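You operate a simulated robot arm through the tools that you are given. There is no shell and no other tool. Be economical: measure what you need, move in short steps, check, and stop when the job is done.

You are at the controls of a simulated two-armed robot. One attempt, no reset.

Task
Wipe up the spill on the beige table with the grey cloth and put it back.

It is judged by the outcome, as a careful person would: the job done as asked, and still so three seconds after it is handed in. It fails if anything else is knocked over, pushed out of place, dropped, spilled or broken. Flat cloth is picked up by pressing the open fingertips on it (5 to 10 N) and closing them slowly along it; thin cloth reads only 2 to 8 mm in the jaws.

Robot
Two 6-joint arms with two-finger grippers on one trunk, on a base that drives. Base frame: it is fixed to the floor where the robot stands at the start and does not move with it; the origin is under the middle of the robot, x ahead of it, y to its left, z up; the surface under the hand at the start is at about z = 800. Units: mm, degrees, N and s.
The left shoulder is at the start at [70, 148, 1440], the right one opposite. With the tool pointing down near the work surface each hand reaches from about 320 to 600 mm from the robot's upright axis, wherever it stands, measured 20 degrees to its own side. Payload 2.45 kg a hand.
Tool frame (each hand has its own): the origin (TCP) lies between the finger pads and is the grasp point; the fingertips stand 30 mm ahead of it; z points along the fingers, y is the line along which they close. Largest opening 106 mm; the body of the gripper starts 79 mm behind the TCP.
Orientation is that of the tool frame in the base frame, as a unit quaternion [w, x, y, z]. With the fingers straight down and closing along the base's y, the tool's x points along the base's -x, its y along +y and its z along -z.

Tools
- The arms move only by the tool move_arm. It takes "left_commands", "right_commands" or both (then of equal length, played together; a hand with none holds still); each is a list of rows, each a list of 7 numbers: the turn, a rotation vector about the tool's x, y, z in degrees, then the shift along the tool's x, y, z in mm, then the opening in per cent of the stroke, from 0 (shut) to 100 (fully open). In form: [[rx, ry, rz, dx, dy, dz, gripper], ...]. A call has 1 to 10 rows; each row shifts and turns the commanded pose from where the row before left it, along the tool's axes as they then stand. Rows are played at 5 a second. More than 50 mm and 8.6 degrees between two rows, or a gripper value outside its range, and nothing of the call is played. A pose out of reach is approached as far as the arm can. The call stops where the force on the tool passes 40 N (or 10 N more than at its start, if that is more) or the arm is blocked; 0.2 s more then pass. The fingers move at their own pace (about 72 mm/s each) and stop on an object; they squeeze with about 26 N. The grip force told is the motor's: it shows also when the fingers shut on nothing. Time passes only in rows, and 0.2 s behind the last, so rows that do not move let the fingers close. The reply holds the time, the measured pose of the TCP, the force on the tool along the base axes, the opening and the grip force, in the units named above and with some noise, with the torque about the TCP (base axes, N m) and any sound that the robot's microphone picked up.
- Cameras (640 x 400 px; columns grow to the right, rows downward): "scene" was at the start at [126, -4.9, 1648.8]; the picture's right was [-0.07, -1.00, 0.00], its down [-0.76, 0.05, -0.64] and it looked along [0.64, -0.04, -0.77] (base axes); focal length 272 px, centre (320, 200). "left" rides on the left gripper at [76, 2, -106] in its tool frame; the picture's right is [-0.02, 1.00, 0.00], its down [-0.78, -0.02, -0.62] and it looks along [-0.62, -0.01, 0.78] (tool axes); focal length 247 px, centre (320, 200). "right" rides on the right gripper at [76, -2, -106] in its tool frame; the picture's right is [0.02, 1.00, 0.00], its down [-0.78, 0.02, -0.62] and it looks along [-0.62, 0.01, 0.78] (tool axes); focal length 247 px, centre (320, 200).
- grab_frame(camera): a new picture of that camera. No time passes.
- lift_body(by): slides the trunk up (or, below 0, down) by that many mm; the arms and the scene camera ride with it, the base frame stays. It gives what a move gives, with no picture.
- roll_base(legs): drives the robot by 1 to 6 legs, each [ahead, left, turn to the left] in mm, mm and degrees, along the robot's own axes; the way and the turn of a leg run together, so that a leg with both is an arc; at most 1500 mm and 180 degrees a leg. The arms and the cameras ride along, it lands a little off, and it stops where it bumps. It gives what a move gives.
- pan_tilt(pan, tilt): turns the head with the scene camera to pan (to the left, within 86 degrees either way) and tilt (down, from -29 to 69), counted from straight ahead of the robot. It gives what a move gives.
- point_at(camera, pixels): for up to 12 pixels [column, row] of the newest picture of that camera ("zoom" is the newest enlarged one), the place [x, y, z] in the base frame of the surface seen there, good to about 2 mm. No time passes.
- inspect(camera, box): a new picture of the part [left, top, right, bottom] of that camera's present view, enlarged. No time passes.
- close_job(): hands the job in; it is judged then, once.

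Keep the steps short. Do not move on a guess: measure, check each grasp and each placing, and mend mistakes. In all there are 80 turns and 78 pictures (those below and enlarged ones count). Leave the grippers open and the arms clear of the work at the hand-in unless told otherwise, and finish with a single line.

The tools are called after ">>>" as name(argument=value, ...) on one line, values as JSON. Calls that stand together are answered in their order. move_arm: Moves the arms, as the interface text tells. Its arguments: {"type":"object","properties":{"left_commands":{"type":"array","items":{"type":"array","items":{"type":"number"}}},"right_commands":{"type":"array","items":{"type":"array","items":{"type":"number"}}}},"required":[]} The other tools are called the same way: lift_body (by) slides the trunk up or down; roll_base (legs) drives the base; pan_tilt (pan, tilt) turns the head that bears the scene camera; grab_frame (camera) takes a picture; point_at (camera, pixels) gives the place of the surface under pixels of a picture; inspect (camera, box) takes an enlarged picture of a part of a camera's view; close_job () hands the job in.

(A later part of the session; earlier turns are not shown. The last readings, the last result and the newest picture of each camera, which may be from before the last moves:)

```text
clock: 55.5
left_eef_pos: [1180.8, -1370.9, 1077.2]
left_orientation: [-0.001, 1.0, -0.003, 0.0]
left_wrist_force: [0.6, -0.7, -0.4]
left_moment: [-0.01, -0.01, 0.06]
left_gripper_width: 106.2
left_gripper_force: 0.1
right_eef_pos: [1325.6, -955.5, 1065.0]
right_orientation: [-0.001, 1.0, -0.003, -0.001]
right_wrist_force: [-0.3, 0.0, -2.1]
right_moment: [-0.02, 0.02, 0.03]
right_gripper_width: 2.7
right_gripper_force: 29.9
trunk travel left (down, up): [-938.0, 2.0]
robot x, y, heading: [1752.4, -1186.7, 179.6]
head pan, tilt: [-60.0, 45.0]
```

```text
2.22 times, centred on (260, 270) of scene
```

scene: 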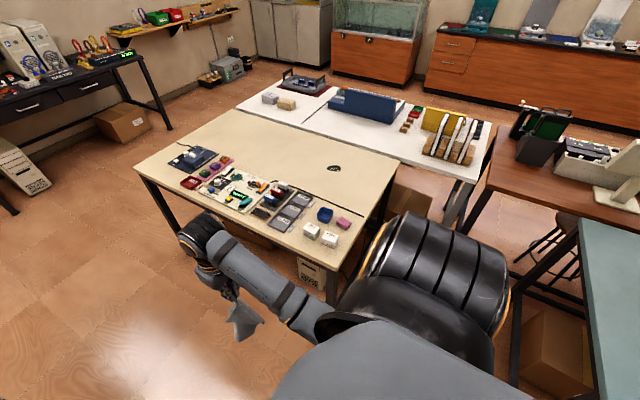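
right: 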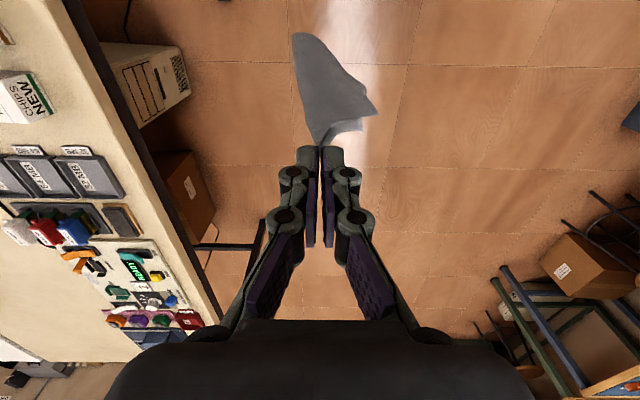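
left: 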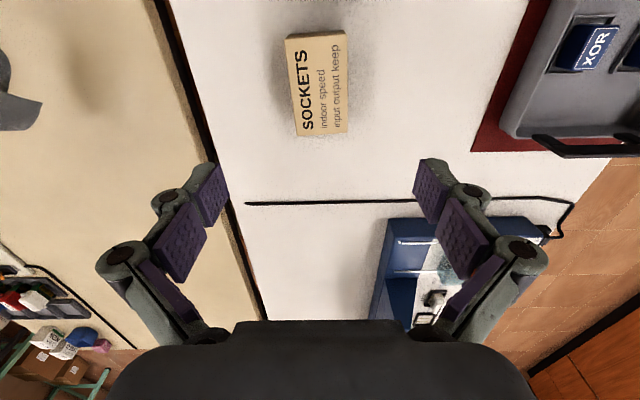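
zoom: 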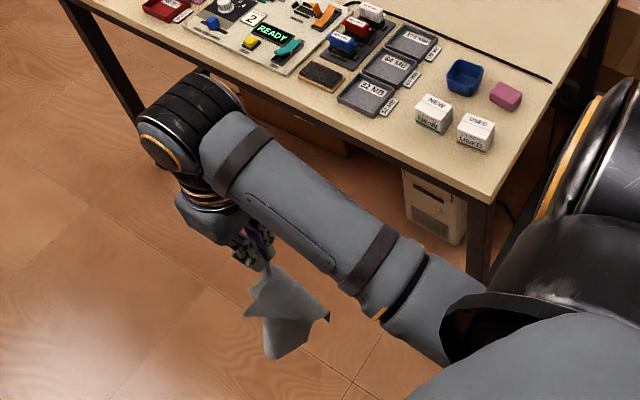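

The cloth bottom is at 823 and the boxes near the edge reach 847, so it would brush them. I'll back off so the cloth passes outside the table edge, then slide right past them.

>>> roll_base(legs=[[-155, 0, 0]])

>>> roll_base(legs=[[0, -450, 0], [0, -437, 0]])

>>> grab_frame(camera="right")

>>> pan_tilt(pan=-8, tilt=50)

>>> grab_frame(camera="scene")

```text
clock: 56.9
left_eef_pos: [1330.6, -1372.5, 1077.5]
left_orientation: [0.0, 1.0, -0.002, 0.0]
left_wrist_force: [-0.9, -0.9, -0.2]
left_moment: [0.0, -0.03, -0.02]
left_gripper_width: 105.8
left_gripper_force: 0.0
right_eef_pos: [1474.9, -955.7, 1064.8]
right_orientation: [0.0, 1.0, -0.003, 0.001]
right_wrist_force: [-0.1, 0.4, 0.9]
right_moment: [-0.03, -0.03, -0.02]
right_gripper_width: 0.6
right_gripper_force: 23.8
trunk travel left (down, up): [-938.0, 2.0]
robot x, y, heading: [1907.8, -1186.7, 179.7]
head pan, tilt: [-60.0, 45.0]
```

```text
clock: 61.8
left_eef_pos: [1340.9, -489.9, 1078.8]
left_orientation: [-0.001, 1.0, -0.006, 0.0]
left_wrist_force: [0.2, 0.3, -0.5]
left_moment: [-0.03, -0.01, -0.01]
left_gripper_width: 106.1
left_gripper_force: 0.0
right_eef_pos: [1488.3, -72.9, 1064.9]
right_orientation: [-0.002, 1.0, -0.006, 0.0]
right_wrist_force: [0.1, -0.6, -1.3]
right_moment: [0.0, -0.01, 0.03]
right_gripper_width: 2.5
right_gripper_force: 27.7
trunk travel left (down, up): [-938.0, 2.0]
robot x, y, heading: [1913.3, -303.2, 179.4]
head pan, tilt: [-60.0, 45.0]
```

```text
47 pictures are left
```

right: 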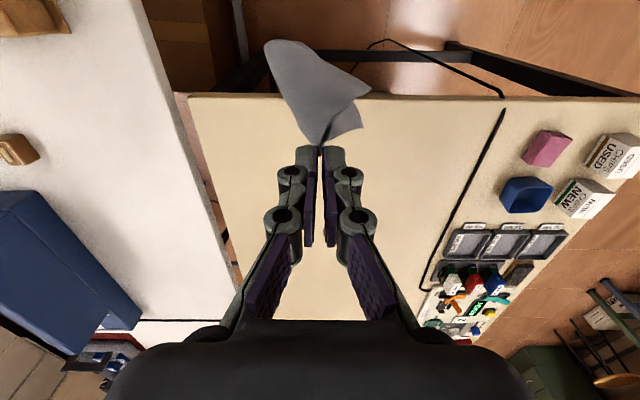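

```text
clock: 63.0
left_eef_pos: [1340.5, -490.0, 1079.6]
left_orientation: [0.0, 1.0, -0.006, 0.0]
left_wrist_force: [-0.7, 0.9, -0.2]
left_moment: [0.02, -0.03, 0.01]
left_gripper_width: 106.0
left_gripper_force: 0.0
right_eef_pos: [1488.3, -75.1, 1064.5]
right_orientation: [-0.001, 1.0, -0.007, 0.001]
right_wrist_force: [0.1, 0.0, 0.6]
right_moment: [-0.02, 0.03, 0.04]
right_gripper_width: 0.6
right_gripper_force: 25.9
trunk travel left (down, up): [-938.0, 2.0]
robot x, y, heading: [1914.9, -302.5, 179.3]
head pan, tilt: [-8.0, 50.0]
```

```text
46 pictures are left
```

scene: 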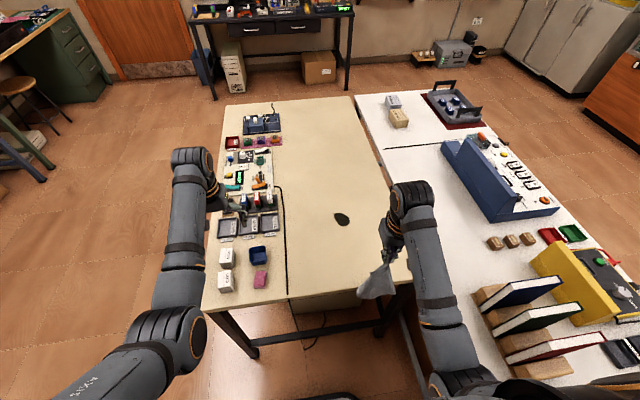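

The path over the spill is clear. I'll drive ahead 180 mm, then measure the spill again.

>>> roll_base(legs=[[182, 0, 0]])

>>> grab_frame(camera="scene")

>>> grab_frame(camera="right")

```text
clock: 64.5
left_eef_pos: [1163.0, -485.2, 1080.6]
left_orientation: [0.0, 1.0, -0.007, -0.002]
left_wrist_force: [-0.2, 0.6, 0.0]
left_moment: [0.01, 0.04, 0.02]
left_gripper_width: 106.1
left_gripper_force: 0.0
right_eef_pos: [1310.2, -68.3, 1065.4]
right_orientation: [-0.001, 1.0, -0.006, -0.002]
right_wrist_force: [0.2, 1.5, 0.5]
right_moment: [0.02, 0.03, -0.01]
right_gripper_width: 2.4
right_gripper_force: 30.1
trunk travel left (down, up): [-938.0, 2.0]
robot x, y, heading: [1733.6, -306.2, 179.3]
head pan, tilt: [-8.0, 50.0]
```

```text
45 pictures are left
```

scene: 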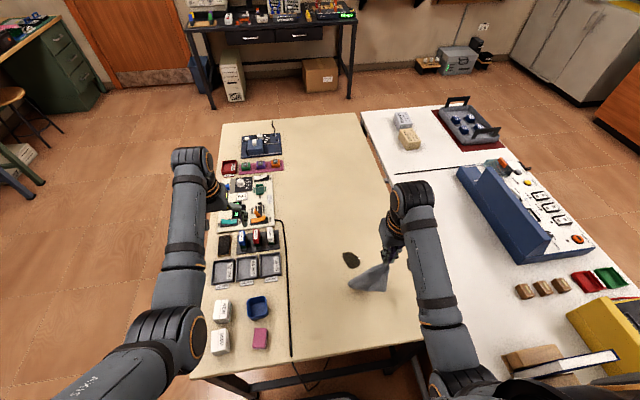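

```text
44 pictures are left
```

right: 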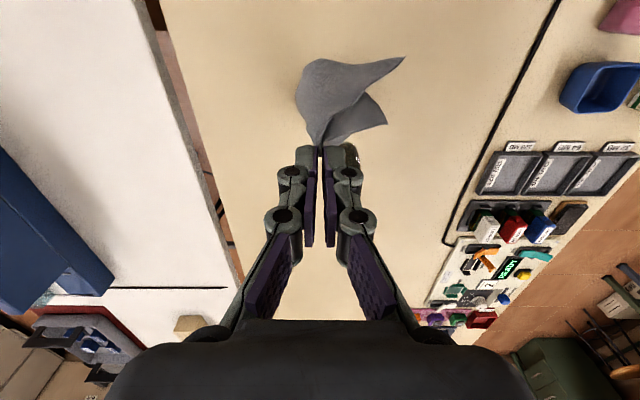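

>>> inspect(camera="scene", box=[320, 220, 440, 320])

>>> point_at(camera="scene", pixels=[[343, 256], [351, 252], [358, 264], [350, 267], [350, 259], [375, 285], [352, 288]])

```text
4.00 times, centred on (380, 270) of scene
```

zoom: 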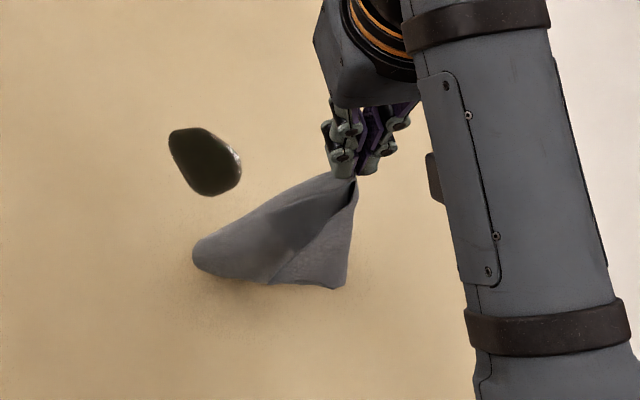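

```text
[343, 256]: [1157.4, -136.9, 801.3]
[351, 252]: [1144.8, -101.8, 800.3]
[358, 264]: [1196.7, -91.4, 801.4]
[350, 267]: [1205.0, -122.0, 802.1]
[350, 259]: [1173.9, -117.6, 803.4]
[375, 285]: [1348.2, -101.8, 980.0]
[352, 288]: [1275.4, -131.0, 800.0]
```

The spill covers x 1142–1208, y −138 to −88, centred near (1175, −114). For more reach, I'll lower the trunk 100 mm, then carry the hand over the spill.

>>> lift_body(by=-100)

>>> move_arm(right_commands=[[0, 0, 0, -20, 8, 0, 0], [0, 0, 0, -25, 9, 0, 0], [0, 0, 0, -25, 9, 0, 0], [0, 0, 0, -25, 9, 0, 0], [0, 0, 0, -25, 9, 0, 0], [0, 0, 0, -15, 0, 0, 0], [0, 0, 0, 0, 0, 0, 0]])

>>> inspect(camera="scene", box=[290, 200, 450, 320])

```text
clock: 65.9
left_eef_pos: [1159.0, -485.5, 979.5]
left_orientation: [0.0, 1.0, -0.006, 0.0]
left_wrist_force: [0.3, -0.5, -0.1]
left_moment: [-0.02, 0.01, 0.0]
left_gripper_width: 106.2
left_gripper_force: 0.0
right_eef_pos: [1306.6, -69.2, 964.2]
right_orientation: [0.0, 1.0, -0.007, 0.001]
right_wrist_force: [0.1, 0.3, 0.1]
right_moment: [0.0, 0.01, 0.0]
right_gripper_width: 2.2
right_gripper_force: 30.1
trunk travel left (down, up): [-838.0, 102.0]
robot x, y, heading: [1731.9, -305.3, 179.0]
head pan, tilt: [-8.0, 50.0]
```

```text
clock: 67.5
left_eef_pos: [1158.7, -486.2, 978.8]
left_orientation: [0.0, 1.0, -0.006, 0.0]
left_wrist_force: [-0.2, -0.3, -0.1]
left_moment: [-0.03, -0.03, -0.02]
left_gripper_width: 105.8
left_gripper_force: 0.1
right_eef_pos: [1173.9, -111.6, 962.2]
right_orientation: [0.0, 1.0, -0.007, 0.0]
right_wrist_force: [0.6, 1.0, 0.5]
right_moment: [-0.02, 0.01, -0.01]
right_gripper_width: 1.3
right_gripper_force: 23.7
trunk travel left (down, up): [-838.0, 102.0]
robot x, y, heading: [1739.0, -306.2, 179.1]
head pan, tilt: [-8.0, 50.0]
```

```text
3.33 times, centred on (370, 260) of scene
```

zoom: 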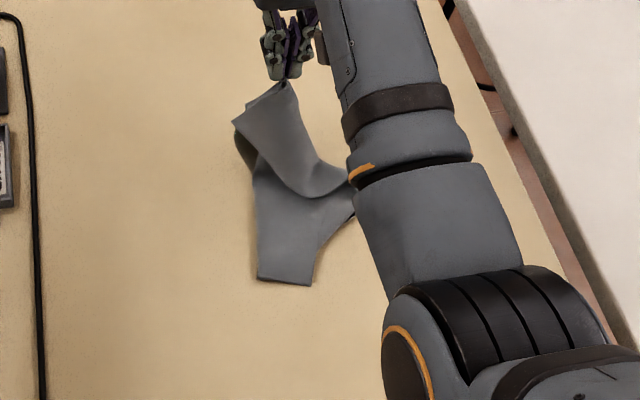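

The cloth trails toward the robot. I'll reach a little beyond the spill, then come down and back so the cloth folds under the fingertips on the spill.

>>> move_arm(right_commands=[[0, 0, 0, -25, 2, 10, 0], [0, 0, 0, -25, 0, 20, 0], [0, 0, 0, 0, 0, 30, 0], [0, 0, 0, 10, 0, 25, 0], [0, 0, 0, 20, 0, 20, 0], [0, 0, 0, 10, 0, 10, 0], [0, 0, 0, 0, 0, 0, 0]])

>>> inspect(camera="scene", box=[290, 200, 450, 320])

>>> grab_frame(camera="right")

```text
clock: 69.1
left_eef_pos: [1158.7, -485.4, 978.8]
left_orientation: [0.0, 1.0, -0.007, 0.0]
left_wrist_force: [-0.2, -0.2, 0.7]
left_moment: [-0.02, 0.01, -0.01]
left_gripper_width: 105.8
left_gripper_force: 0.0
right_eef_pos: [1161.4, -113.3, 848.9]
right_orientation: [0.0, 1.0, -0.007, 0.0]
right_wrist_force: [0.3, 0.1, 0.8]
right_moment: [-0.02, -0.01, 0.0]
right_gripper_width: 1.2
right_gripper_force: 27.6
trunk travel left (down, up): [-838.0, 102.0]
robot x, y, heading: [1733.2, -304.6, 179.1]
head pan, tilt: [-8.0, 50.0]
```

```text
3.33 times, centred on (370, 260) of scene
```

zoom: 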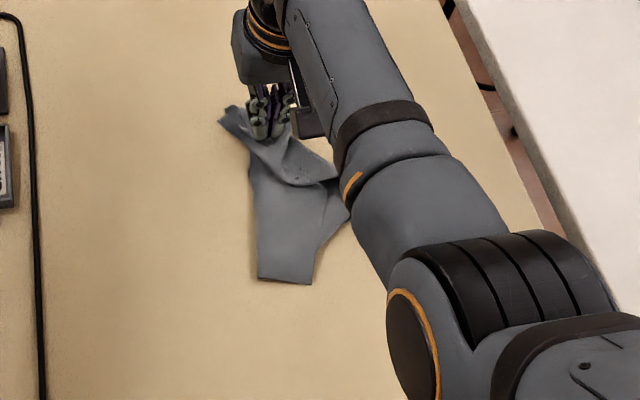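

```text
40 pictures are left
```

right: 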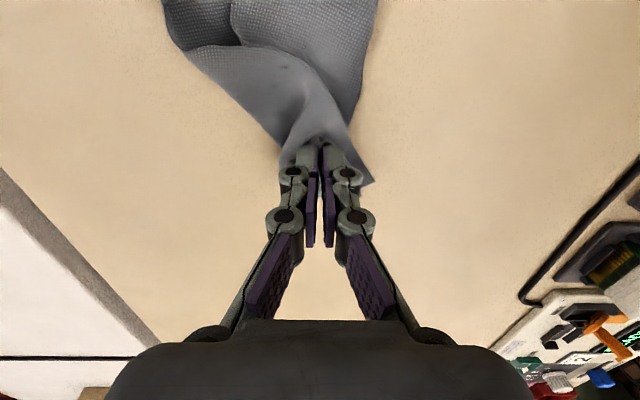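

The cloth now lies over the spill with the fingertips on it. I'll press down gradually.

>>> move_arm(right_commands=[[0, 0, 0, 0, 0, 6, 0], [0, 0, 0, 0, 0, 4, 0], [0, 0, 0, 0, 0, 3, 0], [0, 0, 0, 0, 0, 2, 0], [0, 0, 0, 0, 0, 0, 0]])

```text
clock: 70.3
left_eef_pos: [1159.0, -484.4, 978.6]
left_orientation: [0.0, 1.0, -0.006, 0.0]
left_wrist_force: [0.1, -0.2, -0.3]
left_moment: [0.03, -0.02, -0.01]
left_gripper_width: 106.0
left_gripper_force: 0.1
right_eef_pos: [1161.2, -113.7, 835.8]
right_orientation: [-0.001, 1.0, -0.006, 0.0]
right_wrist_force: [-0.5, 0.4, 1.0]
right_moment: [0.03, 0.0, 0.01]
right_gripper_width: 2.8
right_gripper_force: 26.3
trunk travel left (down, up): [-838.0, 102.0]
robot x, y, heading: [1734.9, -305.0, 179.5]
head pan, tilt: [-8.0, 50.0]
```

>>> move_arm(right_commands=[[0, 0, 0, 0, 0, 2, 0], [0, 0, 0, 0, 0, 1, 0], [0, 0, 0, 0, 0, 1, 0], [0, 0, 0, 0, 0, 0, 0]])

```text
clock: 71.3
left_eef_pos: [1159.2, -485.4, 978.8]
left_orientation: [0.001, 1.0, -0.005, -0.001]
left_wrist_force: [0.7, -0.1, 0.4]
left_moment: [-0.03, -0.03, -0.01]
left_gripper_width: 105.9
left_gripper_force: 0.1
right_eef_pos: [1163.4, -114.2, 832.5]
right_orientation: [-0.001, 1.0, -0.007, -0.001]
right_wrist_force: [-0.5, 0.5, 10.2]
right_moment: [0.03, 0.05, -0.02]
right_gripper_width: 1.0
right_gripper_force: 26.2
trunk travel left (down, up): [-838.0, 102.0]
robot x, y, heading: [1735.4, -306.2, 179.2]
head pan, tilt: [-8.0, 50.0]
```

It's pressing at about 10 N. Now I'll make the wiping strokes in lanes across the puddle.

>>> move_arm(right_commands=[[0, 0, 0, 25, 0, 0, 0], [0, 0, 0, 27, 0, 0, 0], [0, 0, 0, 0, 20, 0, 0], [0, 0, 0, -35, 0, 0, 0], [0, 0, 0, -40, 0, 0, 0], [0, 0, 0, 0, -20, 0, 0], [0, 0, 0, 0, -20, 0, 0], [0, 0, 0, 35, 0, 0, 0], [0, 0, 0, 40, 0, 0, 0], [0, 0, 0, 0, 20, 0, 0]])

>>> inspect(camera="scene", box=[290, 200, 450, 320])

>>> grab_frame(camera="right")

```text
clock: 73.5
left_eef_pos: [1159.5, -487.1, 978.8]
left_orientation: [0.0, 1.0, -0.005, 0.0]
left_wrist_force: [-0.6, -0.7, 0.2]
left_moment: [-0.01, -0.04, 0.01]
left_gripper_width: 106.1
left_gripper_force: 0.2
right_eef_pos: [1215.9, -116.3, 831.1]
right_orientation: [-0.002, 1.0, -0.008, 0.0]
right_wrist_force: [3.1, 1.9, 10.4]
right_moment: [0.1, -0.04, -0.04]
right_gripper_width: 2.0
right_gripper_force: 27.4
trunk travel left (down, up): [-838.0, 102.0]
robot x, y, heading: [1733.0, -304.3, 179.4]
head pan, tilt: [-8.0, 50.0]
```

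```text
3.33 times, centred on (370, 260) of scene
```

zoom: 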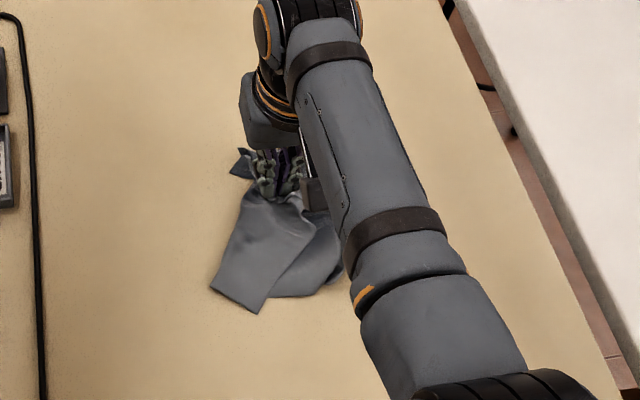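

```text
38 pictures are left
```

right: 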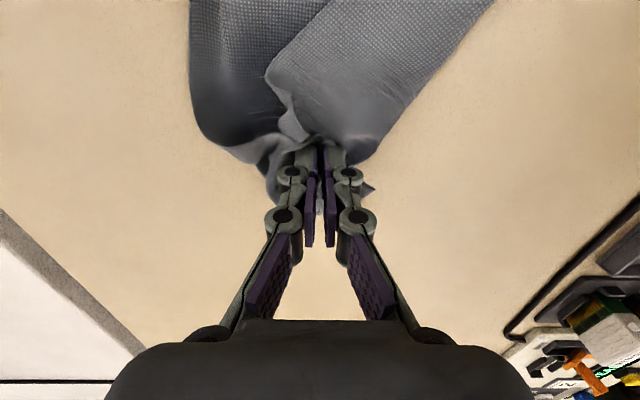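

The exposed part looks clean. I'll do one more pass in the lanes, then lift and look.

>>> move_arm(right_commands=[[0, 0, 0, -38, 0, 0, 0], [0, 0, 0, -38, 0, 0, 0], [0, 0, 0, 0, 25, 0, 0], [0, 0, 0, 38, 0, 0, 0], [0, 0, 0, 38, 0, 0, 0], [0, 0, 0, 0, -25, 0, 0], [0, 0, 0, 0, -25, 0, 0], [0, 0, 0, -38, 0, 0, 0], [0, 0, 0, -38, 0, 0, 0], [0, 0, 0, 30, 25, 0, 0]])

>>> move_arm(right_commands=[[0, 0, 0, 20, 0, -30, 0], [0, 0, 0, 35, 0, -40, 0], [0, 0, 0, 40, 0, -40, 0], [0, 0, 0, 40, 0, -20, 0], [0, 0, 0, 0, 0, 0, 0]])

>>> inspect(camera="scene", box=[290, 200, 450, 320])

>>> grab_frame(camera="right")

```text
clock: 75.7
left_eef_pos: [1161.7, -486.9, 980.9]
left_orientation: [-0.001, 1.0, -0.007, -0.001]
left_wrist_force: [0.8, -0.6, 1.6]
left_moment: [-0.01, 0.08, 0.01]
left_gripper_width: 105.9
left_gripper_force: 0.1
right_eef_pos: [1170.8, -117.1, 830.9]
right_orientation: [-0.002, 1.0, -0.008, -0.001]
right_wrist_force: [0.1, 0.2, 1.6]
right_moment: [0.08, 0.07, -0.03]
right_gripper_width: 2.1
right_gripper_force: 27.6
trunk travel left (down, up): [-838.0, 102.0]
robot x, y, heading: [1733.7, -304.1, 179.2]
head pan, tilt: [-8.0, 50.0]
```

```text
refused: row 2 steps farther than a row can; nothing moved
```

```text
3.33 times, centred on (370, 260) of scene
```

zoom: 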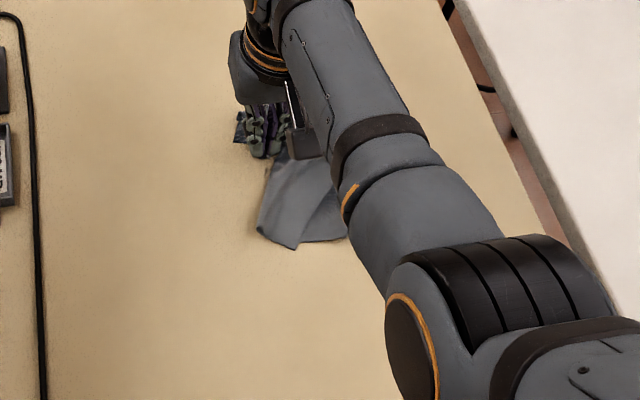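

```text
36 pictures are left
```

right: 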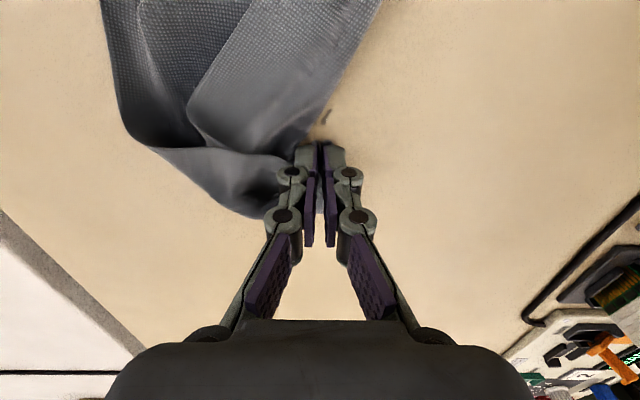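

There is a small dark speck at right-camera pixel (327,115). I'll lift and pull back in smaller steps to see the table.

>>> point_at(camera="right", pixels=[[327, 115], [320, 130]])

>>> move_arm(right_commands=[[0, 0, 0, 15, 0, -30, 0], [0, 0, 0, 25, 0, -40, 0], [0, 0, 0, 30, 0, -35, 0], [0, 0, 0, 40, -10, -20, 0], [0, 0, 0, 40, -10, 0, 0], [0, 0, 0, 0, 0, 0, 0]])

>>> inspect(camera="scene", box=[310, 210, 430, 310])

>>> grab_frame(camera="right")

```text
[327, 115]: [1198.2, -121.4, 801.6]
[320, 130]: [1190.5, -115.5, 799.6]
```

```text
clock: 77.1
left_eef_pos: [1157.8, -485.9, 978.5]
left_orientation: [0.0, 1.0, -0.006, 0.001]
left_wrist_force: [0.0, 0.3, -0.4]
left_moment: [0.0, -0.01, 0.0]
left_gripper_width: 105.9
left_gripper_force: 0.0
right_eef_pos: [1317.8, -96.7, 957.8]
right_orientation: [0.0, 1.0, -0.007, 0.001]
right_wrist_force: [-0.2, 0.7, -1.0]
right_moment: [0.0, -0.03, -0.03]
right_gripper_width: 3.0
right_gripper_force: 27.2
trunk travel left (down, up): [-838.0, 102.0]
robot x, y, heading: [1731.4, -304.3, 179.4]
head pan, tilt: [-8.0, 50.0]
```

```text
4.00 times, centred on (370, 260) of scene
```

zoom: 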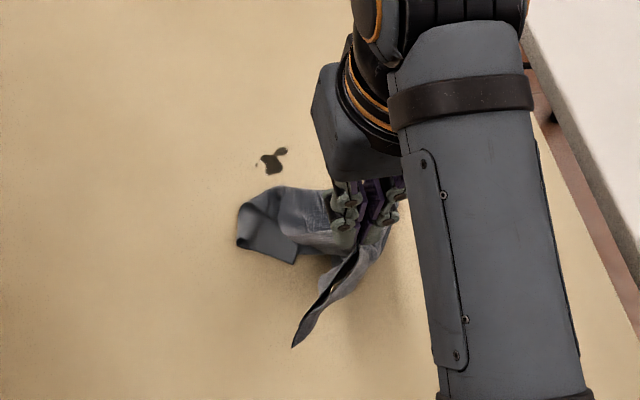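

```text
34 pictures are left
```

right: 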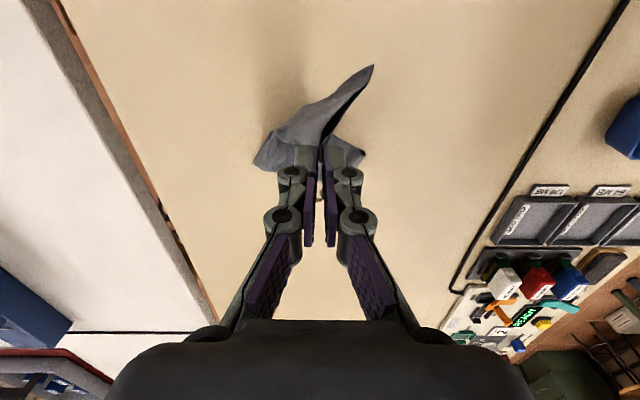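

A small residue remains. I'll locate it precisely.

>>> point_at(camera="zoom", pixels=[[280, 150], [268, 160], [275, 172], [257, 163], [262, 158], [286, 151]])

>>> inspect(camera="scene", box=[360, 235, 390, 260])

```text
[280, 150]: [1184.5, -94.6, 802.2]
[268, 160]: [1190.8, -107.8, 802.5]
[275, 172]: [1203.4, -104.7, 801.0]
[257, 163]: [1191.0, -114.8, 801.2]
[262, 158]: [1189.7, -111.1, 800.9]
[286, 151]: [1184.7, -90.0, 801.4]
```

```text
16.00 times, centred on (375, 248) of scene
```

zoom: 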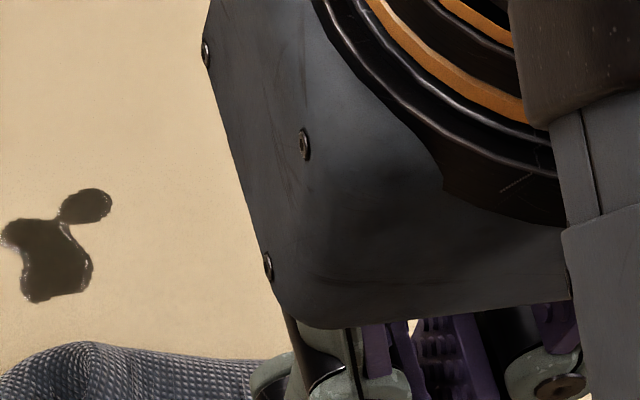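

Residue: x 1182–1206, y −115 to −88. I'll do a second pass: reach beyond it, then come down and back onto it.

>>> move_arm(right_commands=[[0, 0, 0, -42, 2, 0, 0], [0, 0, 0, -42, 2, 0, 0], [0, 0, 0, -42, 2, 0, 0], [0, 0, 0, -44, 0, 20, 0], [0, 0, 0, 0, 0, 35, 0], [0, 0, 0, 8, 0, 30, 0], [0, 0, 0, 15, 0, 20, 0], [0, 0, 0, 15, 0, 12, 0], [0, 0, 0, 0, 0, 8, 0], [0, 0, 0, 0, 0, 0, 0]])

>>> grab_frame(camera="right")

>>> inspect(camera="scene", box=[310, 210, 430, 310])

```text
clock: 79.3
left_eef_pos: [1159.4, -485.6, 979.4]
left_orientation: [0.0, 1.0, -0.006, 0.0]
left_wrist_force: [0.8, -1.2, -1.0]
left_moment: [0.01, -0.01, 0.03]
left_gripper_width: 105.7
left_gripper_force: 0.1
right_eef_pos: [1186.8, -101.9, 831.7]
right_orientation: [-0.001, 1.0, -0.007, 0.0]
right_wrist_force: [-0.2, 0.7, 0.6]
right_moment: [0.02, 0.03, 0.01]
right_gripper_width: 2.1
right_gripper_force: 24.5
trunk travel left (down, up): [-838.0, 102.0]
robot x, y, heading: [1735.9, -305.2, 179.1]
head pan, tilt: [-8.0, 50.0]
```

```text
32 pictures are left
```

right: 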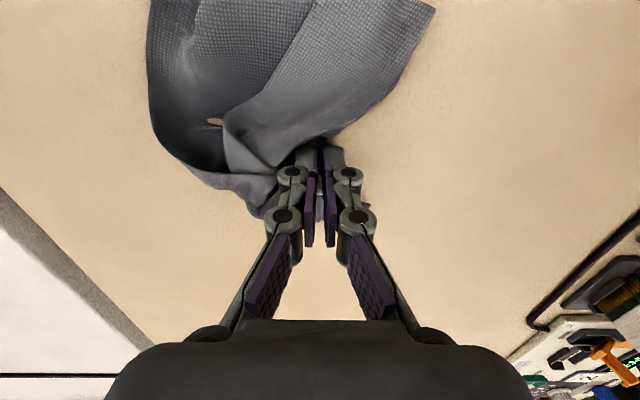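

```text
4.00 times, centred on (370, 260) of scene
```

zoom: 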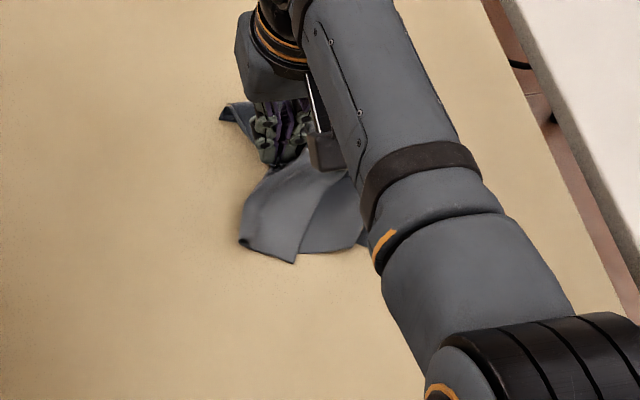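

The cloth is over the residue. I'll press and make dense strokes.

>>> move_arm(right_commands=[[0, 0, 0, 0, 0, 2, 0], [0, 0, 0, 28, 0, 0.5, 0], [0, 0, 0, 0, 12, 0, 0], [0, 0, 0, -40, 0, 0, 0], [0, 0, 0, 0, -12, 0, 0], [0, 0, 0, 40, 0, 0, 0], [0, 0, 0, 0, -13, 0, 0], [0, 0, 0, -40, 0, 0, 0], [0, 0, 0, 40, 0, 0, 0], [0, 0, 0, 0, 0, 0, 0]])

>>> move_arm(right_commands=[[0, 0, 0, -15, 0, 0, 0], [0, 0, 0, 0, 28, 0, 0], [0, 0, 0, -14, 0, 0, 0], [0, 0, 0, 0, -30, 0, 0], [0, 0, 0, -14, 0, 0, 0], [0, 0, 0, 0, 30, 0, 0], [0, 0, 0, 40, 0, 0, 0], [0, 0, 0, 0, -15, 0, 0], [0, 0, 0, 0, 0, 0, 0]])

>>> move_arm(right_commands=[[0, 0, 0, 15, 0, -30, 0], [0, 0, 0, 25, 0, -40, 0], [0, 0, 0, 30, 0, -35, 0], [0, 0, 0, 40, -10, -20, 0], [0, 0, 0, 20, -10, 0, 0], [0, 0, 0, 0, 0, 0, 0]])

>>> inspect(camera="scene", box=[330, 220, 410, 287])

```text
clock: 81.5
left_eef_pos: [1160.6, -485.6, 978.9]
left_orientation: [0.0, 1.0, -0.006, -0.001]
left_wrist_force: [0.1, -0.1, 0.6]
left_moment: [-0.05, -0.02, 0.02]
left_gripper_width: 106.2
left_gripper_force: 0.1
right_eef_pos: [1215.9, -87.4, 830.1]
right_orientation: [-0.001, 1.0, -0.007, 0.0]
right_wrist_force: [-0.2, -0.2, 10.8]
right_moment: [0.01, -0.01, -0.04]
right_gripper_width: 0.7
right_gripper_force: 23.5
trunk travel left (down, up): [-838.0, 102.0]
robot x, y, heading: [1736.5, -302.2, 179.1]
head pan, tilt: [-8.0, 50.0]
```

```text
clock: 83.5
left_eef_pos: [1159.2, -486.7, 979.4]
left_orientation: [-0.001, 1.0, -0.006, -0.001]
left_wrist_force: [-0.3, 0.3, 0.3]
left_moment: [0.03, 0.01, -0.01]
left_gripper_width: 106.2
left_gripper_force: 0.1
right_eef_pos: [1211.1, -100.6, 830.5]
right_orientation: [-0.001, 1.0, -0.007, -0.001]
right_wrist_force: [-1.4, 2.2, 4.8]
right_moment: [-0.17, -0.07, 0.04]
right_gripper_width: 3.3
right_gripper_force: 23.2
trunk travel left (down, up): [-838.0, 102.0]
robot x, y, heading: [1733.3, -304.9, 179.3]
head pan, tilt: [-8.0, 50.0]
```

```text
clock: 84.9
left_eef_pos: [1158.9, -485.6, 979.0]
left_orientation: [0.0, 1.0, -0.007, 0.0]
left_wrist_force: [0.2, 0.7, -0.4]
left_moment: [0.0, 0.0, -0.04]
left_gripper_width: 106.1
left_gripper_force: 0.0
right_eef_pos: [1340.6, -81.2, 952.0]
right_orientation: [-0.002, 1.0, -0.007, 0.001]
right_wrist_force: [0.2, -0.5, -0.9]
right_moment: [-0.02, 0.0, -0.02]
right_gripper_width: 3.4
right_gripper_force: 23.9
trunk travel left (down, up): [-838.0, 102.0]
robot x, y, heading: [1734.2, -302.7, 179.2]
head pan, tilt: [-8.0, 50.0]
```

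```text
5.97 times, centred on (370, 254) of scene
```

zoom: 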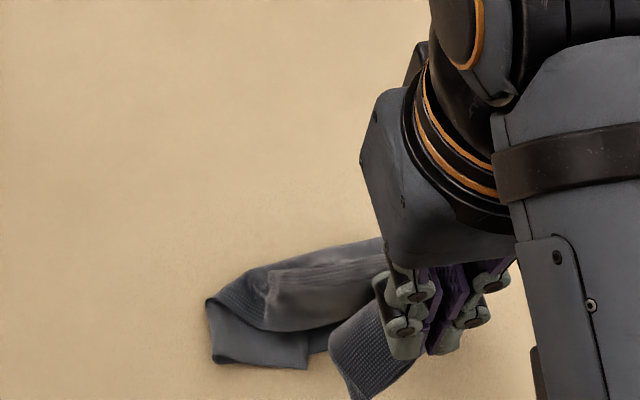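

No spill is visible. I'll raise the trunk and back off the table to confirm that with nothing in the way.

>>> lift_body(by=100)

>>> move_arm(right_commands=[[0, 0, 0, 0, 0, -10, 0], [0, 0, 0, 0, 0, 0, 0]])

>>> roll_base(legs=[[-175, 0, 0]])

>>> grab_frame(camera="scene")

>>> inspect(camera="scene", box=[270, 160, 400, 290])

>>> grab_frame(camera="right")

```text
clock: 86.2
left_eef_pos: [1158.3, -485.9, 1078.2]
left_orientation: [0.0, 1.0, -0.006, 0.0]
left_wrist_force: [0.7, 0.1, -0.5]
left_moment: [0.03, -0.02, 0.0]
left_gripper_width: 105.9
left_gripper_force: 0.0
right_eef_pos: [1341.8, -81.4, 1052.3]
right_orientation: [0.0, 1.0, -0.007, 0.001]
right_wrist_force: [-0.1, -0.6, -1.4]
right_moment: [0.02, 0.01, 0.01]
right_gripper_width: 5.2
right_gripper_force: 31.1
trunk travel left (down, up): [-938.0, 2.0]
robot x, y, heading: [1739.9, -302.8, 179.3]
head pan, tilt: [-8.0, 50.0]
```

```text
clock: 86.8
left_eef_pos: [1159.0, -485.6, 1079.1]
left_orientation: [0.0, 1.0, -0.007, 0.0]
left_wrist_force: [0.5, 0.2, 0.4]
left_moment: [0.02, 0.02, 0.01]
left_gripper_width: 105.8
left_gripper_force: 0.1
right_eef_pos: [1341.9, -82.4, 1062.0]
right_orientation: [-0.001, 1.0, -0.007, -0.003]
right_wrist_force: [-0.5, 0.2, -0.6]
right_moment: [0.01, 0.0, -0.02]
right_gripper_width: 4.5
right_gripper_force: 31.6
trunk travel left (down, up): [-938.0, 2.0]
robot x, y, heading: [1732.3, -307.7, 179.5]
head pan, tilt: [-8.0, 50.0]
```

```text
clock: 88.3
left_eef_pos: [1331.1, -488.1, 1076.2]
left_orientation: [0.0, 1.0, -0.006, 0.001]
left_wrist_force: [-1.0, -0.1, 0.8]
left_moment: [0.03, -0.05, 0.02]
left_gripper_width: 106.2
left_gripper_force: 0.1
right_eef_pos: [1514.1, -84.1, 1061.2]
right_orientation: [-0.001, 1.0, -0.008, 0.0]
right_wrist_force: [-0.9, 0.8, -1.3]
right_moment: [0.0, -0.03, 0.03]
right_gripper_width: 1.8
right_gripper_force: 22.1
trunk travel left (down, up): [-938.0, 2.0]
robot x, y, heading: [1909.2, -308.2, 179.4]
head pan, tilt: [-8.0, 50.0]
```

```text
29 pictures are left
```

scene: 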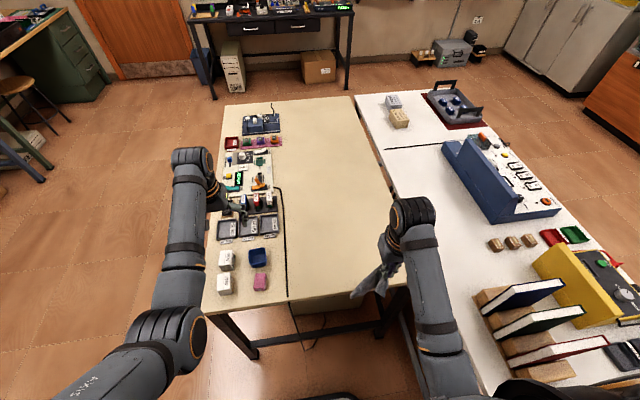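

```text
3.08 times, centred on (335, 225) of scene
```

zoom: 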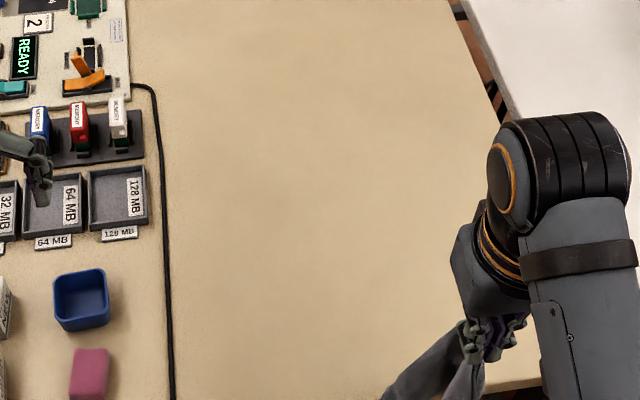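

```text
27 pictures are left
```

right: 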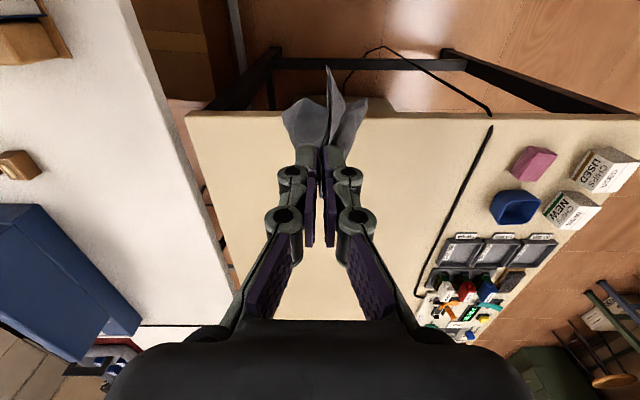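

The spill is completely gone. Now I'll return along the same path, starting with the slide out of the gap and turning back to the original heading.

>>> roll_base(legs=[[0, 440, 0], [0, 445, 0], [150, 0, 0], [0, 0, -90], [0, 0, -90]])

>>> grab_frame(camera="right")

```text
clock: 102.0
left_eef_pos: [2321.8, -1032.1, 1079.6]
left_orientation: [0.0, 0.016, 1.0, -0.001]
left_wrist_force: [0.9, 0.2, 0.3]
left_moment: [0.0, -0.01, -0.02]
left_gripper_width: 105.9
left_gripper_force: 0.1
right_eef_pos: [2131.9, -1432.2, 1060.4]
right_orientation: [0.002, 0.017, 1.0, 0.0]
right_wrist_force: [-0.3, 0.3, -0.1]
right_moment: [0.0, 0.03, 0.02]
right_gripper_width: 1.1
right_gripper_force: 22.5
trunk travel left (down, up): [-938.0, 2.0]
robot x, y, heading: [1744.5, -1202.4, -1.5]
head pan, tilt: [-8.0, 50.0]
```

```text
26 pictures are left
```

right: 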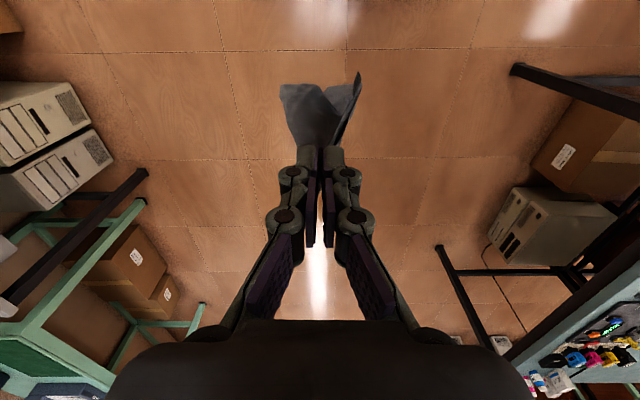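

The cloth is still held. I'll correct the heading by 1.5° and back along the corridor.

>>> roll_base(legs=[[0, 0, 1.5], [-1000, 0, 0], [-975, 0, 0]])

```text
clock: 112.2
left_eef_pos: [359.2, -1000.1, 1077.7]
left_orientation: [-0.001, 0.006, 1.0, 0.001]
left_wrist_force: [0.1, -0.6, 0.5]
left_moment: [0.0, -0.01, -0.06]
left_gripper_width: 105.9
left_gripper_force: 0.0
right_eef_pos: [177.2, -1403.7, 1062.1]
right_orientation: [0.002, 0.007, 1.0, -0.001]
right_wrist_force: [0.6, -0.4, -1.6]
right_moment: [0.0, 0.02, 0.0]
right_gripper_width: 2.2
right_gripper_force: 29.4
trunk travel left (down, up): [-938.0, 2.0]
robot x, y, heading: [-214.7, -1188.3, -0.9]
head pan, tilt: [-8.0, 50.0]
```

Next I'll slide left back to y ≈ 133 with a heading correction. The cloth stays outside the near table edge.

>>> roll_base(legs=[[0, 0, 0.9], [0, 660, 0], [0, 660, 0]])

>>> grab_frame(camera="scene")

```text
clock: 119.4
left_eef_pos: [360.9, 328.8, 1078.3]
left_orientation: [0.001, 0.002, 1.0, 0.0]
left_wrist_force: [0.3, 0.7, -0.7]
left_moment: [0.02, -0.01, 0.0]
left_gripper_width: 105.8
left_gripper_force: 0.2
right_eef_pos: [179.8, -75.7, 1062.0]
right_orientation: [0.003, 0.003, 1.0, -0.001]
right_wrist_force: [0.2, 0.0, -0.2]
right_moment: [0.01, -0.01, -0.02]
right_gripper_width: 1.6
right_gripper_force: 24.4
trunk travel left (down, up): [-938.0, 2.0]
robot x, y, heading: [-212.5, 142.9, -0.1]
head pan, tilt: [-8.0, 50.0]
```

```text
25 pictures are left
```

scene: 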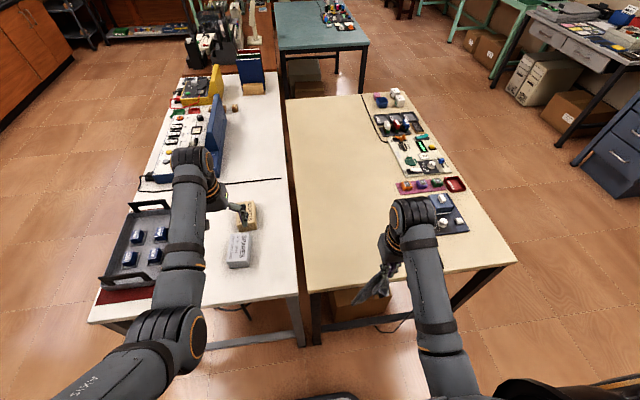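

>>> point_at(camera="scene", pixels=[[245, 212], [238, 242], [213, 135], [365, 295], [355, 298], [435, 205]])

>>> roll_base(legs=[[214, 0, 0]])

>>> grab_frame(camera="left")

```text
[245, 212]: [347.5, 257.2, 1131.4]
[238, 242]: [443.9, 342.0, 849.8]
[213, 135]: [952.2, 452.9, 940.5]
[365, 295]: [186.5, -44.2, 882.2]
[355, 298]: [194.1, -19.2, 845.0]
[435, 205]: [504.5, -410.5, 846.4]
```

```text
clock: 121.1
left_eef_pos: [571.7, 328.1, 1080.3]
left_orientation: [0.002, 0.002, 1.0, -0.001]
left_wrist_force: [0.3, -0.6, 0.4]
left_moment: [-0.02, 0.05, -0.04]
left_gripper_width: 106.1
left_gripper_force: 0.0
right_eef_pos: [394.0, -75.3, 1062.7]
right_orientation: [0.003, 0.003, 1.0, -0.001]
right_wrist_force: [-0.3, 0.7, 1.4]
right_moment: [0.0, 0.0, 0.05]
right_gripper_width: 0.5
right_gripper_force: 25.9
trunk travel left (down, up): [-938.0, 2.0]
robot x, y, heading: [0.6, 138.5, -0.3]
head pan, tilt: [-8.0, 50.0]
```

```text
24 pictures are left
```

left: 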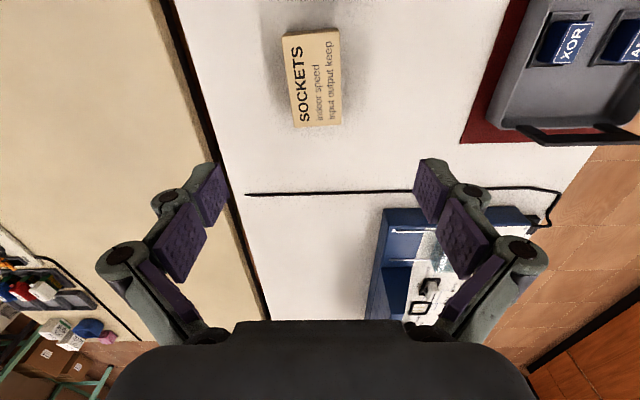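

Clear under the left hand. I'll lower the trunk 120 mm, lower the right hand with the cloth over the near area, then drag forward so the cloth trails flat.

>>> lift_body(by=-120)

>>> move_arm(right_commands=[[0, 0, 0, 0, 12, 20, 0], [0, 0, 0, 0, 11, 25, 0], [0, 0, 0, -25, 0, 20, 0], [0, 0, 0, -30, 0, 15, 0], [0, 0, 0, -30, 0, 10, 0], [0, 0, 0, -30, 0, 8, 0], [0, 0, 0, -30, 0, 5, 0], [0, 0, 0, -30, 0, 0, 0], [0, 0, 0, 0, 0, 0, 0]])

>>> inspect(camera="scene", box=[270, 130, 470, 290])

>>> grab_frame(camera="right")

```text
clock: 122.6
left_eef_pos: [574.2, 328.8, 958.1]
left_orientation: [0.0, 0.001, 1.0, -0.001]
left_wrist_force: [0.1, -1.0, 0.3]
left_moment: [0.0, -0.04, 0.02]
left_gripper_width: 106.5
left_gripper_force: 0.1
right_eef_pos: [396.3, -76.7, 940.6]
right_orientation: [0.003, 0.003, 1.0, -0.001]
right_wrist_force: [0.7, -0.2, -1.8]
right_moment: [-0.01, 0.0, 0.0]
right_gripper_width: 0.9
right_gripper_force: 23.9
trunk travel left (down, up): [-818.0, 122.0]
robot x, y, heading: [0.4, 141.5, 0.1]
head pan, tilt: [-8.0, 50.0]
```

```text
clock: 124.6
left_eef_pos: [574.6, 330.3, 959.3]
left_orientation: [0.0, 0.002, 1.0, -0.001]
left_wrist_force: [1.1, -0.1, 0.6]
left_moment: [0.0, -0.03, -0.02]
left_gripper_width: 105.9
left_gripper_force: 0.0
right_eef_pos: [572.3, -54.9, 839.6]
right_orientation: [0.003, 0.002, 1.0, -0.001]
right_wrist_force: [0.4, 1.0, -1.5]
right_moment: [0.02, 0.02, -0.03]
right_gripper_width: 2.3
right_gripper_force: 30.0
trunk travel left (down, up): [-818.0, 122.0]
robot x, y, heading: [0.9, 142.0, -0.1]
head pan, tilt: [-8.0, 50.0]
```

```text
2.50 times, centred on (370, 210) of scene
```

zoom: 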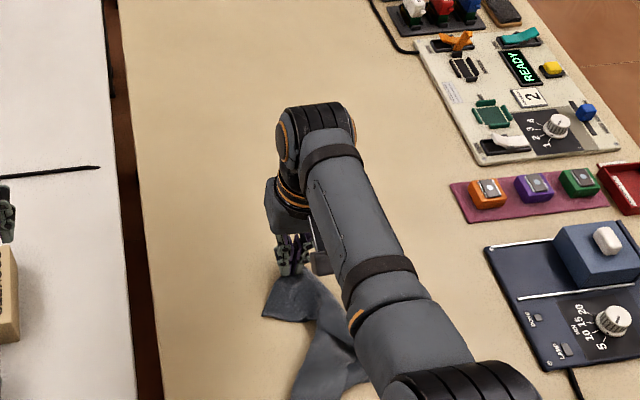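

```text
22 pictures are left
```

right: 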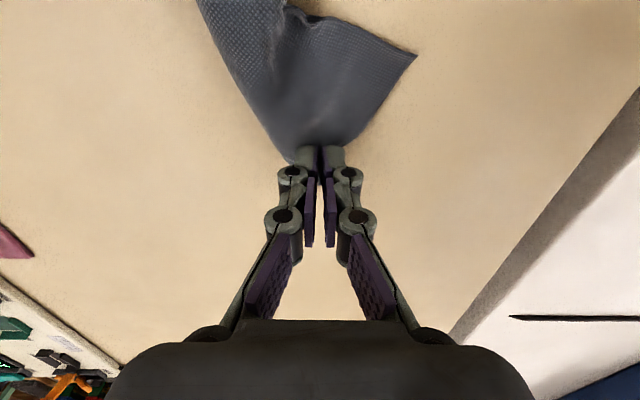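

The cloth trails toward the robot. I'll continue the drag forward to x ≈ 640.

>>> move_arm(right_commands=[[0, 0, 0, -20, 0, 2, 0], [0, 0, 0, -20, 0, 2, 0], [0, 0, 0, -15, 0, 0, 0], [0, 0, 0, -15, 0, 0, 0], [0, 0, 0, 0, 0, 0, 0]])

>>> grab_frame(camera="right")

>>> inspect(camera="scene", box=[270, 130, 470, 290])

```text
clock: 125.8
left_eef_pos: [574.7, 329.7, 958.6]
left_orientation: [-0.001, 0.001, 1.0, -0.001]
left_wrist_force: [-0.1, -0.2, 0.6]
left_moment: [0.02, -0.01, 0.0]
left_gripper_width: 106.3
left_gripper_force: 0.1
right_eef_pos: [626.0, -58.5, 843.8]
right_orientation: [0.003, 0.002, 1.0, 0.0]
right_wrist_force: [-0.6, 0.2, -0.2]
right_moment: [0.02, 0.02, 0.02]
right_gripper_width: 1.7
right_gripper_force: 24.0
right hand out of reach, approached as far as the arm can: row 3, 4
trunk travel left (down, up): [-818.0, 122.0]
robot x, y, heading: [-0.9, 140.2, -0.4]
head pan, tilt: [-8.0, 50.0]
```

```text
21 pictures are left
```

right: 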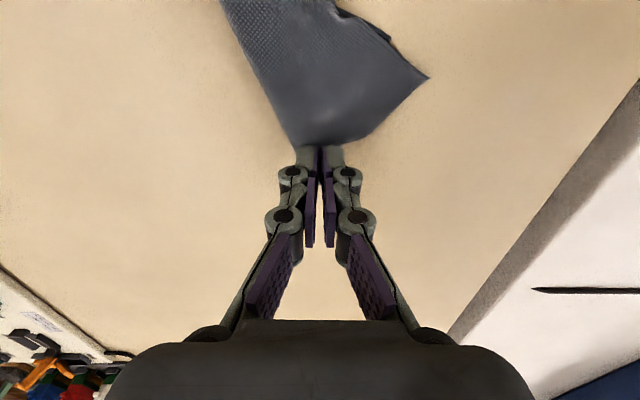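

```text
2.50 times, centred on (370, 210) of scene
```

zoom: 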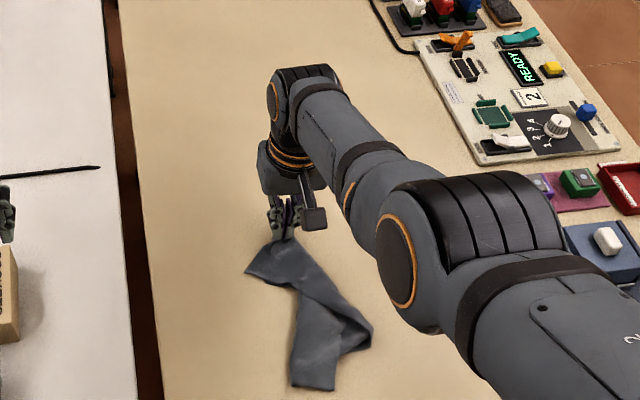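

The reach limit is x ≈ 626. I'll measure how the cloth lies now.

>>> point_at(camera="zoom", pixels=[[247, 272], [285, 245], [300, 290], [325, 275], [372, 345], [335, 360], [293, 388], [333, 391], [300, 330]])

>>> move_arm(right_commands=[[0, 0, 0, 0, 0, 8, 0], [0, 0, 0, 0, 0, 0, 30], [0, 0, 0, 0, 0, 0, 30], [0, 0, 0, 0, 0, -25, 30], [0, 0, 0, 0, 0, -40, 30], [0, 0, 0, 15, 0, -40, 30], [0, 0, 0, 0, 0, 0, 30]])

>>> grab_frame(camera="right")

>>> inspect(camera="scene", box=[270, 130, 470, 290])

```text
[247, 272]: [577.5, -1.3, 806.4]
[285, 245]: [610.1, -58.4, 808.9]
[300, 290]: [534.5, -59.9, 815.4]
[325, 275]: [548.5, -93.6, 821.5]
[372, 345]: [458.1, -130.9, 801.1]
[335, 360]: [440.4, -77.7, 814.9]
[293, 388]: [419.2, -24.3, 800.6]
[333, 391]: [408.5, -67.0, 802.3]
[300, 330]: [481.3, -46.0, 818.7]
```

```text
clock: 127.4
left_eef_pos: [575.3, 329.4, 958.1]
left_orientation: [0.0, 0.002, 1.0, 0.0]
left_wrist_force: [0.7, -0.7, 0.0]
left_moment: [0.01, 0.0, 0.02]
left_gripper_width: 105.7
left_gripper_force: 0.1
right_eef_pos: [606.1, -57.4, 942.7]
right_orientation: [0.002, 0.002, 1.0, -0.001]
right_wrist_force: [0.1, -0.3, -0.7]
right_moment: [0.02, 0.01, 0.01]
right_gripper_width: 31.8
right_gripper_force: 0.1
right hand out of reach, approached as far as the arm can: row 1
trunk travel left (down, up): [-818.0, 122.0]
robot x, y, heading: [-2.3, 140.8, -0.2]
head pan, tilt: [-8.0, 50.0]
```

```text
19 pictures are left
```

right: 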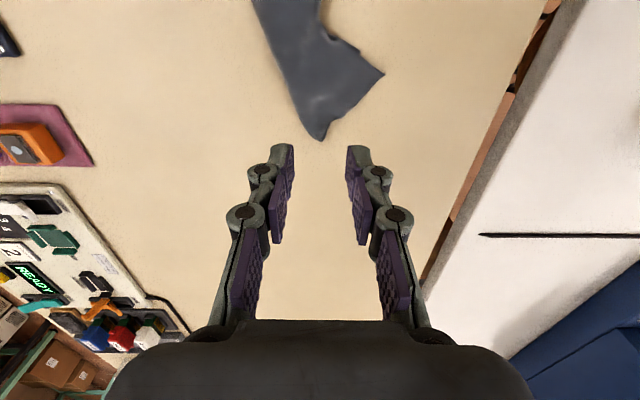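

```text
2.50 times, centred on (370, 210) of scene
```

zoom: 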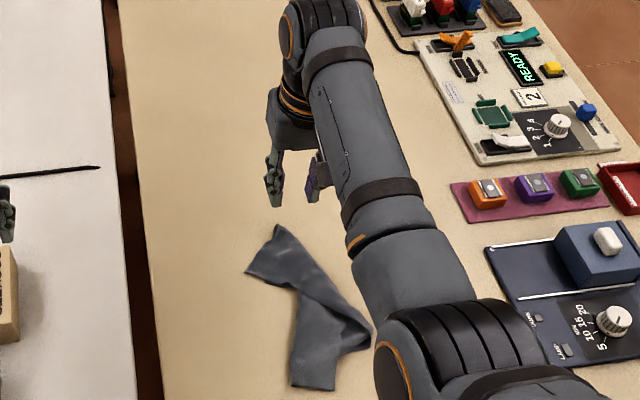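

The cloth is released but folded and about 80 mm short of its old place. I'll move the arm aside to see how it is folded before spreading it.

>>> move_arm(right_commands=[[0, 0, 0, 0, -40, -20, 100], [0, 0, 0, 0, -45, 0, 100], [0, 0, 0, 0, -45, 0, 100], [0, 0, 0, 0, -45, 0, 100], [0, 0, 0, 0, 0, 0, 100]])

>>> inspect(camera="scene", box=[340, 210, 440, 290])

>>> point_at(camera="zoom", pixels=[[320, 200], [200, 100], [100, 80]])

```text
clock: 128.6
left_eef_pos: [575.3, 330.5, 958.1]
left_orientation: [0.0, 0.002, 1.0, 0.0]
left_wrist_force: [0.1, 0.7, 0.0]
left_moment: [-0.03, -0.01, 0.0]
left_gripper_width: 105.9
left_gripper_force: 0.1
right_eef_pos: [606.4, -230.7, 963.6]
right_orientation: [0.002, 0.003, 1.0, -0.002]
right_wrist_force: [0.2, -1.0, 0.1]
right_moment: [-0.02, 0.01, 0.01]
right_gripper_width: 106.2
right_gripper_force: 0.1
trunk travel left (down, up): [-818.0, 122.0]
robot x, y, heading: [6.8, 143.0, 0.1]
head pan, tilt: [-8.0, 50.0]
```

```text
5.00 times, centred on (390, 250) of scene
```

zoom: 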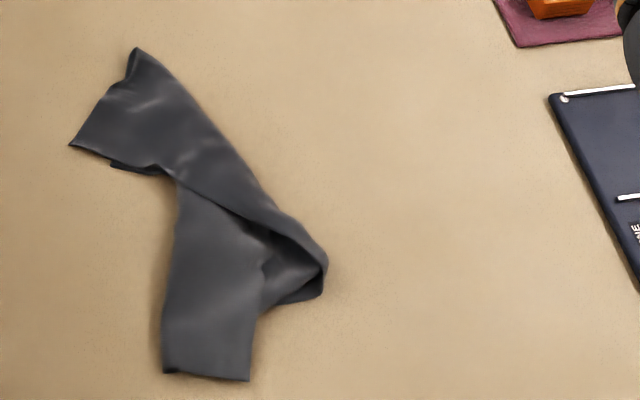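

```text
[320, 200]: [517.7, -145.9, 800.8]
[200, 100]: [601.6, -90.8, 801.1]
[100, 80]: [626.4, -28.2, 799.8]
```

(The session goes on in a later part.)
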